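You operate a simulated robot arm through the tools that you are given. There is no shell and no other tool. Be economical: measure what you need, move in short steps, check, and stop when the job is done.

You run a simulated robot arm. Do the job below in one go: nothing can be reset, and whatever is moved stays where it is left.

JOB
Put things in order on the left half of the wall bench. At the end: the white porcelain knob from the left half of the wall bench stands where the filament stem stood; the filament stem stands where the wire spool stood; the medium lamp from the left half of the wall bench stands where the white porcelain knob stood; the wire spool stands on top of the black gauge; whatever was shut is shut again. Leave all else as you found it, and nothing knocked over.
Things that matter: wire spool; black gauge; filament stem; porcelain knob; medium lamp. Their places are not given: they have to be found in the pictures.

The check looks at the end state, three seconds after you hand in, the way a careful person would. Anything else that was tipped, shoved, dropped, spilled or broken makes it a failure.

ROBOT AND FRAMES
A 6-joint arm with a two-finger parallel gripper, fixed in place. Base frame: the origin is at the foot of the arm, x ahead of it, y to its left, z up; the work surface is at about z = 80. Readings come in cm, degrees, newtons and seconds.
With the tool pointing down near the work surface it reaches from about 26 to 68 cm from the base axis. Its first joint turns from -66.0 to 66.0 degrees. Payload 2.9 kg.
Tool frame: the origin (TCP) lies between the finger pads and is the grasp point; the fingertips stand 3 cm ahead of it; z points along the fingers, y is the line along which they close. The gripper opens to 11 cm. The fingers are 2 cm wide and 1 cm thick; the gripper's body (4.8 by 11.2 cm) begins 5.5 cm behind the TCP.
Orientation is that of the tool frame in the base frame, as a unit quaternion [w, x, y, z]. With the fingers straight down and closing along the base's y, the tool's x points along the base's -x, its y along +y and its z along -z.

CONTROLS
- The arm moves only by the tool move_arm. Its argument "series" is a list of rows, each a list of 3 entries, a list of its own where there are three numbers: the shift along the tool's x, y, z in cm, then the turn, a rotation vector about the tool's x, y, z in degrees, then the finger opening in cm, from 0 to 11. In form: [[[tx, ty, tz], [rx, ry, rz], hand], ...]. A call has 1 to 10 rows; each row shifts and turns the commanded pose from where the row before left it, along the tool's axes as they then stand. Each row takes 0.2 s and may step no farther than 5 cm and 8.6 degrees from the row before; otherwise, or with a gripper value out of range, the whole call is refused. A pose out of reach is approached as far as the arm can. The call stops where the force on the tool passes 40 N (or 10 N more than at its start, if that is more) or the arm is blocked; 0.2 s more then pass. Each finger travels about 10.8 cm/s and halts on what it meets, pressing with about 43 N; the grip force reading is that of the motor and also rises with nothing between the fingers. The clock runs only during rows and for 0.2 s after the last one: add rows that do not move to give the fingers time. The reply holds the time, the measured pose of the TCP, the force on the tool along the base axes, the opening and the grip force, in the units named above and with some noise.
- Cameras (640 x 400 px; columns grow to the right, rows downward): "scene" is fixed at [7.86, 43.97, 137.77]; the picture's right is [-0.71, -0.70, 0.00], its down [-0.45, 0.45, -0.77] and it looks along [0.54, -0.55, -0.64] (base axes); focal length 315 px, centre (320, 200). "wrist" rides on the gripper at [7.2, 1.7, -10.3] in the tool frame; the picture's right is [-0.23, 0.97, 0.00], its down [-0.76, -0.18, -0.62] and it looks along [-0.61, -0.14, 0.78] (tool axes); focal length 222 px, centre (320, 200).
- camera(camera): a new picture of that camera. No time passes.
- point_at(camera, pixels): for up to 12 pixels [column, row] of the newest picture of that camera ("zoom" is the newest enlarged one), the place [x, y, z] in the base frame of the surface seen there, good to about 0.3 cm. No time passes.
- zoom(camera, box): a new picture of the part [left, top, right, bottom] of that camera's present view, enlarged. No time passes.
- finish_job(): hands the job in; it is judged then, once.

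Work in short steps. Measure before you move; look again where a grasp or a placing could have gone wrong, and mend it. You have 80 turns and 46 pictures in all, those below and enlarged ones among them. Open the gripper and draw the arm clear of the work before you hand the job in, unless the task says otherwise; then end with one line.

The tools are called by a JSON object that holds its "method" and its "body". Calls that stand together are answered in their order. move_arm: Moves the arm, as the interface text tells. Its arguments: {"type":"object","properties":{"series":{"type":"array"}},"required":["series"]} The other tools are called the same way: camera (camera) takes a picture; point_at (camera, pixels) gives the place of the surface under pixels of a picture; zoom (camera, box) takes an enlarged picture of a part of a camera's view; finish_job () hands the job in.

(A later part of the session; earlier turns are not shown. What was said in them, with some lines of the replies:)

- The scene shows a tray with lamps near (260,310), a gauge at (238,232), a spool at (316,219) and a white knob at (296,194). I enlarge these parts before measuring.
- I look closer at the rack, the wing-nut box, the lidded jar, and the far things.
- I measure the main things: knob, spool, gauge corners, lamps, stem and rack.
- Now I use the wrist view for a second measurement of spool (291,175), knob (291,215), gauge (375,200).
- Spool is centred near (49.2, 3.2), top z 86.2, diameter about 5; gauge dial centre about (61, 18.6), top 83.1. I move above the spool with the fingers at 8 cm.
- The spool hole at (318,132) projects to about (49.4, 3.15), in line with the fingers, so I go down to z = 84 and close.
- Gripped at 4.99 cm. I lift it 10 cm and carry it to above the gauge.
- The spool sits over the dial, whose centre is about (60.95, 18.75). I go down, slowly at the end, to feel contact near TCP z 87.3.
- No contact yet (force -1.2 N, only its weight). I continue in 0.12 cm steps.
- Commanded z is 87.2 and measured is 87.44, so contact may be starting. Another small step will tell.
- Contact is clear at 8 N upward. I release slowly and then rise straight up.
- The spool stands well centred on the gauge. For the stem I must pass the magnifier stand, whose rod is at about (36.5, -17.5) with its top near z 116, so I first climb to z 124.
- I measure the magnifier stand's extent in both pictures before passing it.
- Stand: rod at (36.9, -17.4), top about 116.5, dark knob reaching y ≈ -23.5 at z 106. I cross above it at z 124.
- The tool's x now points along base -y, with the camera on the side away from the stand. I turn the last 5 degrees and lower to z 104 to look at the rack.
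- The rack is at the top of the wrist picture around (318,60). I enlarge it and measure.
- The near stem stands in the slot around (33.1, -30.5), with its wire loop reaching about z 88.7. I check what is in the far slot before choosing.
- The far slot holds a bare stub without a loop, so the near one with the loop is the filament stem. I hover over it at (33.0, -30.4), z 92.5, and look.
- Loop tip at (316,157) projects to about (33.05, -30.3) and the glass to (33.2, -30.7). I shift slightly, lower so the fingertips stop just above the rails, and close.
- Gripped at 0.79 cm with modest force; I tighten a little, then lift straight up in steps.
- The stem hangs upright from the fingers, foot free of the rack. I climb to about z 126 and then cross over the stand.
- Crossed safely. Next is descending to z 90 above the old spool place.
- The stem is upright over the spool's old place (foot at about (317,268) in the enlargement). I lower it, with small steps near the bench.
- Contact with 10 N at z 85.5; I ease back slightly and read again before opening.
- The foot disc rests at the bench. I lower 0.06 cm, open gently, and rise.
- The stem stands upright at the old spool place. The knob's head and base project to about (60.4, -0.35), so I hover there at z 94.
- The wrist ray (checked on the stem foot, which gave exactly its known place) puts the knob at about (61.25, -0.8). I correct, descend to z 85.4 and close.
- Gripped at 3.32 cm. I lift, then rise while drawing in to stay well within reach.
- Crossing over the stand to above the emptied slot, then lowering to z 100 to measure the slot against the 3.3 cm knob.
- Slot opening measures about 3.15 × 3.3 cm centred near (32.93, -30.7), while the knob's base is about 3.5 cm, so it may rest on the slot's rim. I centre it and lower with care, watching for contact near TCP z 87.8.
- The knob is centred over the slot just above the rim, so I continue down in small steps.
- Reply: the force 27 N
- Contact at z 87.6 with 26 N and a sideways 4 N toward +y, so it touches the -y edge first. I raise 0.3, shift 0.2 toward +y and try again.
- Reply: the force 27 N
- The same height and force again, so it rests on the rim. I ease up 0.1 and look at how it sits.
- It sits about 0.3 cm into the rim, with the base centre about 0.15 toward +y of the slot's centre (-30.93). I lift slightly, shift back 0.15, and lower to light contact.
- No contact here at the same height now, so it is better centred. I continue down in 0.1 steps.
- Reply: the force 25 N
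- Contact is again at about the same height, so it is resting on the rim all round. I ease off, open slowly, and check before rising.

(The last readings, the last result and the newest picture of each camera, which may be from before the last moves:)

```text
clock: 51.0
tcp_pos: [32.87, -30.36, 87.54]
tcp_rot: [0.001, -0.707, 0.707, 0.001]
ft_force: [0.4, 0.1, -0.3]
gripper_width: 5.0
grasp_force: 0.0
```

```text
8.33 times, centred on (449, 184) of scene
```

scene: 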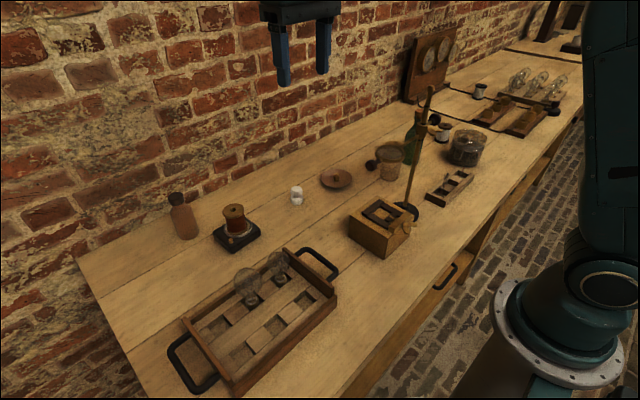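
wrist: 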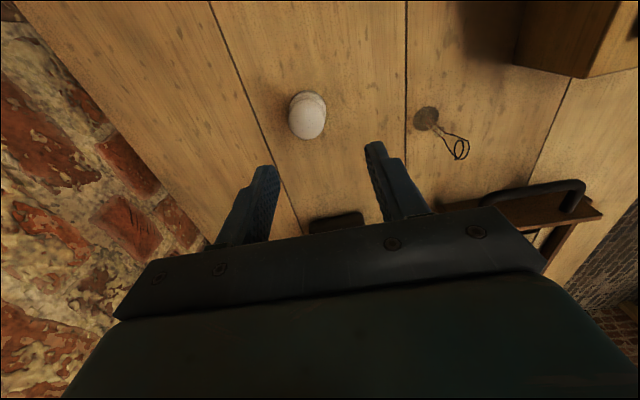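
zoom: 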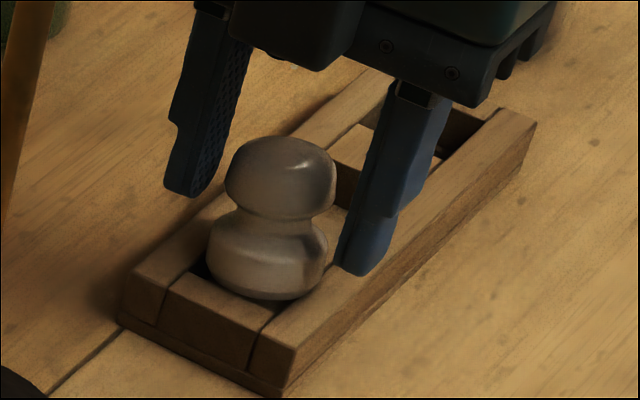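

The knob stands upright (its lean in the picture matches vertical lines there, like the rod). I rise straight up, and enlarge the right-half lamps to compare lamp sizes.

{"method": "move_arm", "body": {"series": [[[0, 0, -2], [0, 0, 0], 5], [[0, 0, -4.5], [0, 0, 0], 5], [[0, 0, -4.5], [0, 0, 0], 5], [[0, 0, -4.5], [0, 0, 0], 5], [[0, 0, -4.5], [0, 0, 0], 5], [[0, 0, -4.5], [0, 0, 0], 5], [[0, 0, -4.5], [0, 0, 0], 5], [[0, 0, -4.5], [0, 0, 0], 5], [[0, 0, -4.9], [0, 0, 0], 5], [[0, 0, 0], [0, 0, 0], 5]]}}

{"method": "zoom", "body": {"camera": "scene", "box": [500, 60, 580, 110]}}

```text
clock: 53.2
tcp_pos: [32.77, -30.34, 126.06]
tcp_rot: [0.0, 0.707, -0.707, -0.001]
ft_force: [0.3, 0.6, -0.1]
gripper_width: 5.02
grasp_force: 0.2
```

```text
8.00 times, centred on (540, 85) of scene
```

zoom: 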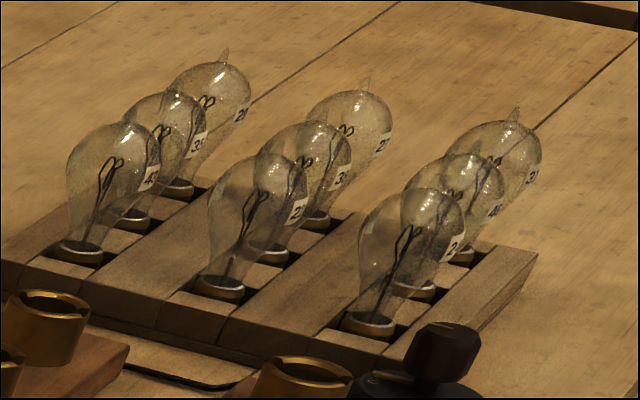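

Right-half lamps are about 5.6–5.9 cm wide and all of one size with number labels. I cross back over the stand and look at the tray lamps closely to judge which is the medium one.

{"method": "move_arm", "body": {"series": [[[-4.49, -0.91, 0], [0, 0, 0], 5], [[-4.49, -0.91, 0], [0, 0, 0], 5], [[-4.49, -0.91, 0], [0, 0, 0], 5], [[-4.49, -0.91, 0], [0, 0, 0], 5], [[-4.49, -0.91, 0], [0, 0, 0], 5], [[-4.49, -0.91, 0], [0, 0, 0], 5], [[-4.49, -0.91, 0], [0, 0, 0], 5], [[-4.49, -0.91, 0], [0, 0, 0], 5], [[-4.49, -0.91, 0], [0, 0, 0], 5], [[0, 0, 0], [0, 0, 0], 6]]}}

{"method": "move_arm", "body": {"series": [[[0, 0, 4.5], [0, 0, 0], 6], [[0, 0, 4.5], [0, 0, 0], 6], [[0, 0, 4.5], [0, 0, 0], 6], [[0, 0, 0], [0, 0, 0], 6]]}}

{"method": "camera", "body": {"camera": "wrist"}}

```text
clock: 55.4
tcp_pos: [41.37, 9.95, 125.96]
tcp_rot: [0.001, 0.707, -0.707, 0.0]
ft_force: [0.0, -0.5, -0.3]
gripper_width: 6.0
grasp_force: 0.3
```

```text
clock: 56.4
tcp_pos: [41.26, 9.87, 112.22]
tcp_rot: [0.0, -0.706, 0.708, 0.0]
ft_force: [-0.5, -0.6, -0.6]
gripper_width: 6.0
grasp_force: 0.0
```

```text
8 pictures are left
```

wrist: 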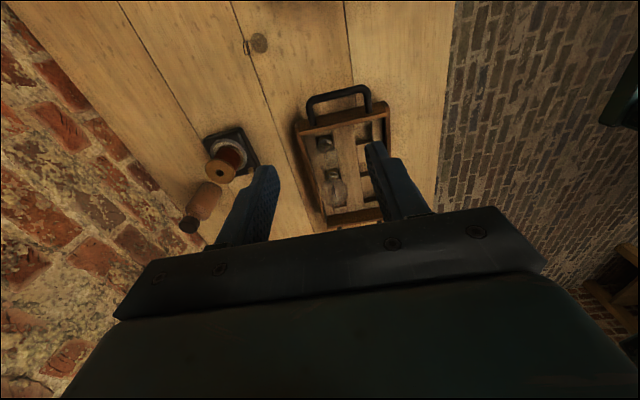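

The two tray lamps appear at about (325,143) and (335,185). I enlarge them.

{"method": "zoom", "body": {"camera": "wrist", "box": [280, 90, 390, 225]}}

```text
2.96 times, centred on (335, 158) of wrist
```

zoom: 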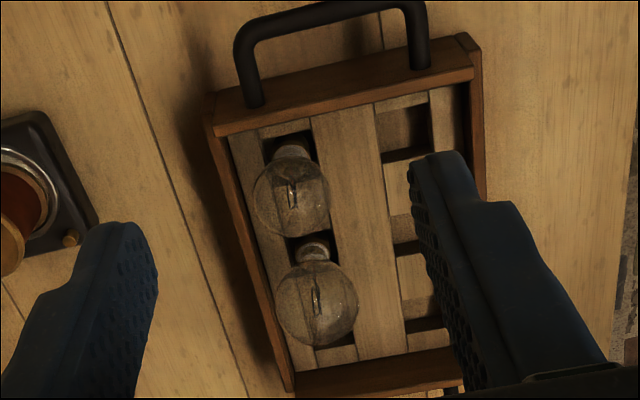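

Near lamp's bulb is about 4.4 cm across, the far one about 5.3–5.9. I enlarge them from the scene side to compare shape and labels with the right-half lamps.

{"method": "zoom", "body": {"camera": "scene", "box": [225, 240, 305, 315]}}

{"method": "point_at", "body": {"camera": "scene", "pixels": [[252, 302], [254, 304], [281, 280], [238, 310], [265, 288], [262, 310], [290, 285], [294, 252], [196, 318], [307, 290], [240, 375], [217, 322]]}}

```text
5.33 times, centred on (265, 278) of scene
```

zoom: 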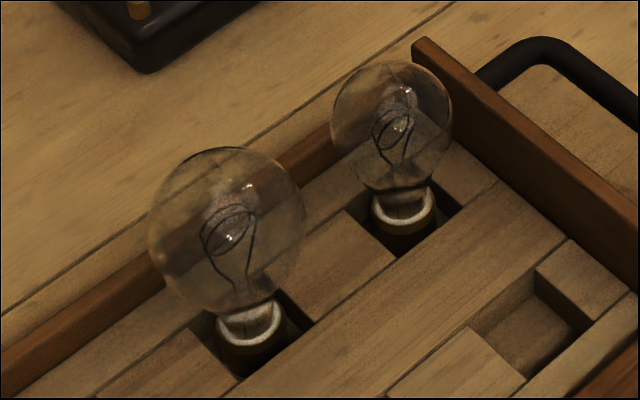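

```text
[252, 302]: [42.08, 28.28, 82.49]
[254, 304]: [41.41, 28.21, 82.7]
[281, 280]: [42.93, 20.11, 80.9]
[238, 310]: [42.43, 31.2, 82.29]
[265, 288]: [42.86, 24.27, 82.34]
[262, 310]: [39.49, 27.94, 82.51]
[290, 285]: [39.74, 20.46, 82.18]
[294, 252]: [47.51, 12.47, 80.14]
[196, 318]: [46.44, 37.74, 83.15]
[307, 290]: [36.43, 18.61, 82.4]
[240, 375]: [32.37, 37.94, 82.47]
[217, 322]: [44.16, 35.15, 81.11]
```

The tray lamps are 4.7 and 5.5 cm; no smaller lamp is anywhere, and the right-half lamps are larger overall, so the 5.5 cm one is the medium. It stands at about (42.6, 28.1), bulb centre z 88.5; I hover over it.

{"method": "move_arm", "body": {"series": [[[-4.54, -0.33, 0], [0, 0, 0], 7], [[-4.54, -0.33, 0], [0, 0, 0], 8], [[-4.54, -0.33, 0], [0, 0, 0], 8], [[-4.54, -0.33, 0], [0, 0, 0], 8], [[0, 0, 3.9], [0, 0, 0], 8], [[0, 0, 3.9], [0, 0, 0], 8], [[0, 0, 3.9], [0, 0, 0], 8], [[0, 0, 3.6], [0, 0, 0], 8], [[0, 0, 0], [0, 0, 0], 8]]}}

{"method": "camera", "body": {"camera": "wrist"}}

```text
clock: 58.4
tcp_pos: [42.4, 28.03, 96.93]
tcp_rot: [0.0, 0.707, -0.707, 0.0]
ft_force: [-0.1, 0.5, -0.5]
gripper_width: 8.01
grasp_force: 0.2
```

```text
5 pictures are left
```

wrist: 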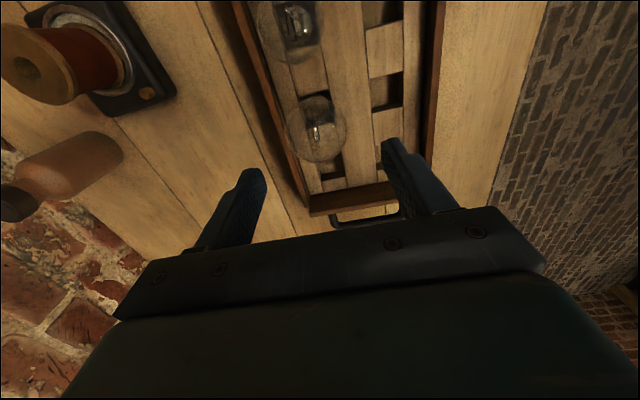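

The bulb centre at (316,130) projects to (42.7, 28.0), nearly under the TCP. I shift 0.2 and descend to the bulb's equator, then close.

{"method": "move_arm", "body": {"series": [[[0, -0.2, 3], [0, 0, 0], 8], [[0, 0, 3], [0, 0, 0], 8], [[0, 0, 2.6], [0, 0, 0], 8], [[0, 0, 0], [0, 0, 0], 8], [[0, 0, 0], [0, 0, 0], 6.5], [[0, 0, 0], [0, 0, 0], 5.6], [[0, 0, 0], [0, 0, 0], 5], [[0, 0, 0], [0, 0, 0], 5]]}}

```text
clock: 60.2
tcp_pos: [42.64, 28.11, 88.44]
tcp_rot: [-0.001, -0.707, 0.707, -0.001]
ft_force: [-0.3, 0.5, -0.1]
gripper_width: 5.2
grasp_force: 29.6
```

Gripped at 5.2 cm. I lift it slowly out of the tray to z 103 and check with a picture.

{"method": "move_arm", "body": {"series": [[[0, 0, 0], [0, 0, 0], 4.5], [[0, 0, -0.8], [0, 0, 0], 4.5], [[0, 0, -1.8], [0, 0, 0], 4.5], [[0, 0, -3], [0, 0, 0], 4.5], [[0, 0, -3], [0, 0, 0], 4.5], [[0, 0, -3], [0, 0, 0], 4.5], [[0, 0, -3], [0, 0, 0], 4.5], [[0, 0, 0], [0, 0, 0], 4.5]]}}

{"method": "zoom", "body": {"camera": "scene", "box": [180, 170, 330, 320]}}

```text
clock: 62.0
tcp_pos: [42.68, 28.31, 103.11]
tcp_rot: [0.0, 0.707, -0.707, 0.0]
ft_force: [-0.2, -0.4, -0.8]
gripper_width: 5.21
grasp_force: 30.2
```

```text
2.67 times, centred on (255, 245) of scene
```

zoom: 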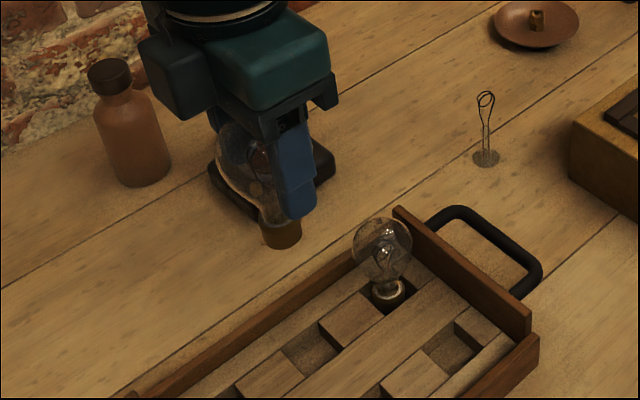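

The lamp hangs upright in the fingers. I carry it at z 103 toward the knob's old place at (61.25, -0.8).

{"method": "move_arm", "body": {"series": [[[3.62, -2.325, 0], [0, 0, 0], 4.5], [[3.62, -2.325, 0], [0, 0, 0], 4.5], [[3.62, -2.325, 0], [0, 0, 0], 4.5], [[3.62, -2.325, 0], [0, 0, 0], 4.5], [[3.62, -2.325, 0], [0, 0, 0], 4.5], [[3.62, -2.325, 0], [0, 0, 0], 4.5], [[3.62, -2.325, 0], [0, 0, 0], 4.5], [[3.62, -2.325, 0], [0, 0, 0], 4.5], [[0, 0, 0], [0, 0, 0], 4.5], [[0, 0, 0], [0, 0, 0], 4.5]]}}

{"method": "move_arm", "body": {"series": [[[0, 0, 4], [0, 0, 0], 4.5], [[0, 0, 4], [0, 0, 0], 4.5], [[0, 0, 4], [0, 0, 0], 4.5], [[0, 0, 1.5], [0, 0, 0], 4.5], [[0, 0, 0], [0, 0, 0], 4.5]]}}

```text
clock: 64.2
tcp_pos: [61.36, -0.89, 103.13]
tcp_rot: [0.0, -0.707, 0.707, 0.0]
ft_force: [-0.7, 0.2, 0.8]
gripper_width: 5.21
grasp_force: 30.3
```

```text
clock: 65.4
tcp_pos: [61.27, -0.78, 89.78]
tcp_rot: [0.0, -0.707, 0.707, 0.0]
ft_force: [0.3, -0.5, -0.9]
gripper_width: 5.2
grasp_force: 30.3
```

At (61.27, -0.78, 89.8) with no contact yet. I lower in small steps until the bench is felt.

{"method": "move_arm", "body": {"series": [[[0, 0, 0.5], [0, 0, 0], 4.5], [[0, 0, 0.4], [0, 0, 0], 4.5], [[0, 0, 0.3], [0, 0, 0], 4.5], [[0, 0, 0.2], [0, 0, 0], 4.5], [[0, 0, 0.15], [0, 0, 0], 4.5], [[0, 0, 0], [0, 0, 0], 4.5]]}}

```text
clock: 66.8
tcp_pos: [61.13, -0.83, 88.08]
tcp_rot: [-0.001, -0.707, 0.707, 0.0]
ft_force: [0.0, -0.1, -0.2]
gripper_width: 5.19
grasp_force: 30.0
```

{"method": "move_arm", "body": {"series": [[[0, 0, 0.15], [0, 0, 0], 4.5], [[0, 0, 0.1], [0, 0, 0], 4.5], [[0, 0, 0.1], [0, 0, 0], 4.5], [[0, 0, 0], [0, 0, 0], 4.5]]}}

```text
clock: 67.8
tcp_pos: [61.21, -0.76, 87.92]
tcp_rot: [-0.002, 0.707, -0.707, 0.002]
ft_force: [1.1, 0.0, 21.8]
gripper_width: 5.2
grasp_force: 29.8
```

Contact is firm at 22 N. I ease back 0.1 and look before releasing.

{"method": "move_arm", "body": {"series": [[[0, 0, -0.12], [0, 0, 0], 4.5], [[0, 0, 0], [0, 0, 0], 4.5]]}}

{"method": "zoom", "body": {"camera": "scene", "box": [265, 150, 335, 220]}}

```text
clock: 68.4
tcp_pos: [61.16, -0.74, 87.75]
tcp_rot: [0.0, -0.707, 0.707, 0.0]
ft_force: [1.9, -1.6, 19.9]
gripper_width: 5.2
grasp_force: 30.1
```

```text
5.71 times, centred on (300, 185) of scene
```

zoom: 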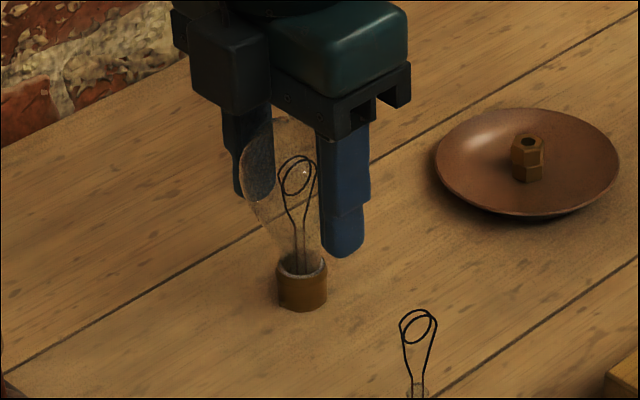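

The cap stands flat on the bench. Force is still 20 N, so I ease another 0.1 and then open in small increments without moving.

{"method": "move_arm", "body": {"series": [[[0, 0, -0.08], [0, 0, 0], 4.5], [[0, 0, 0], [0, 0, 0], 4.5]]}}

```text
clock: 69.0
tcp_pos: [61.23, -0.71, 87.81]
tcp_rot: [0.0, -0.707, 0.707, 0.0]
ft_force: [4.1, -2.1, 11.1]
gripper_width: 5.23
grasp_force: 30.5
```

{"method": "move_arm", "body": {"series": [[[0, 0, -0.08], [0, 0, 0], 4.5], [[0, 0, 0], [0, 0, 0], 4.5]]}}

```text
clock: 69.6
tcp_pos: [61.15, -0.71, 87.8]
tcp_rot: [0.002, 0.707, -0.707, -0.001]
ft_force: [1.1, 0.2, 4.3]
gripper_width: 5.19
grasp_force: 29.9
```

Force is down to 4 N; I open in small increments and then rise.

{"method": "move_arm", "body": {"series": [[[0, 0, 0], [0, 0, 0], 5.2], [[0, 0, 0], [0, 0, 0], 5.35], [[0, 0, 0], [0, 0, 0], 5.6], [[0, 0, 0], [0, 0, 0], 6.2], [[0, 0, 0], [0, 0, 0], 7.5], [[0, 0, 0], [0, 0, 0], 8], [[0, 0, -3], [0, 0, 0], 8], [[0, 0, -4], [0, 0, 0], 8], [[0, 0, -4.5], [0, 0, 0], 8], [[0, 0, -4.5], [0, 0, 0], 8]]}}

```text
clock: 71.8
tcp_pos: [61.2, -0.74, 103.99]
tcp_rot: [0.0, 0.708, -0.707, 0.001]
ft_force: [-0.1, -0.5, -0.3]
gripper_width: 7.99
grasp_force: 0.1
```

I draw the arm back and up, then take a full scene picture to check everything.

{"method": "move_arm", "body": {"series": [[[0, 0, -4], [0, 0, 0], 8], [[-2.5, 2.8, -2], [0, 0, 0], 8], [[-2.5, 2.8, -2], [0, 0, 0], 8], [[-2.5, 2.8, -2], [0, 0, 0], 8], [[-2.5, 2.8, -2], [0, 0, 0], 8], [[-2.5, 2.8, -2], [0, 0, 0], 8], [[0, 0, 0], [0, 0, 0], 8]]}}

{"method": "zoom", "body": {"camera": "scene", "box": [160, 110, 480, 310]}}

```text
clock: 73.4
tcp_pos: [47.01, 11.64, 118.09]
tcp_rot: [0.0, -0.707, 0.707, 0.0]
ft_force: [-0.1, -0.1, 0.2]
gripper_width: 8.02
grasp_force: 0.1
```

```text
2.00 times, centred on (320, 210) of scene
```

zoom: 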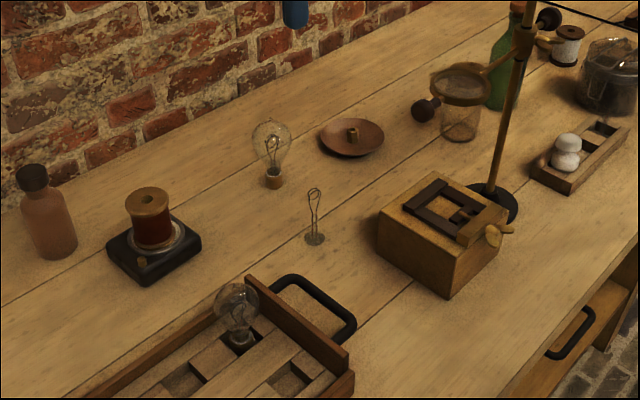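

Spool, stem and lamp all stand. One closer look at the knob in the rack to be sure it is upright.

{"method": "zoom", "body": {"camera": "scene", "box": [415, 150, 485, 215]}}

```text
6.15 times, centred on (450, 182) of scene
```

zoom: 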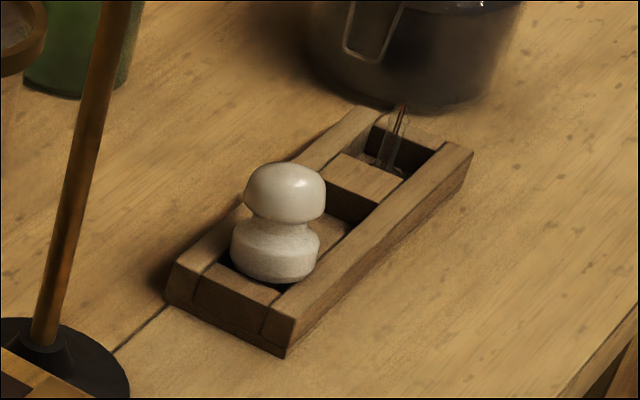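

The knob stands upright in the stem's slot, nothing else looks disturbed, and the arm is clear, so I hand in.

{"method": "finish_job", "body": {}}

```text
The job is handed in.
```

I made all four moves and handed the job in: the spool is on the gauge, the stem is in the spool's place, the knob is at the stem's slot (resting on its rim because its base is too wide to go in), and the lamp is in the knob's place. Taking the larger of the two tray lamps as the medium one was a judgment from size; nothing was opened, and the last pictures showed nothing knocked over.
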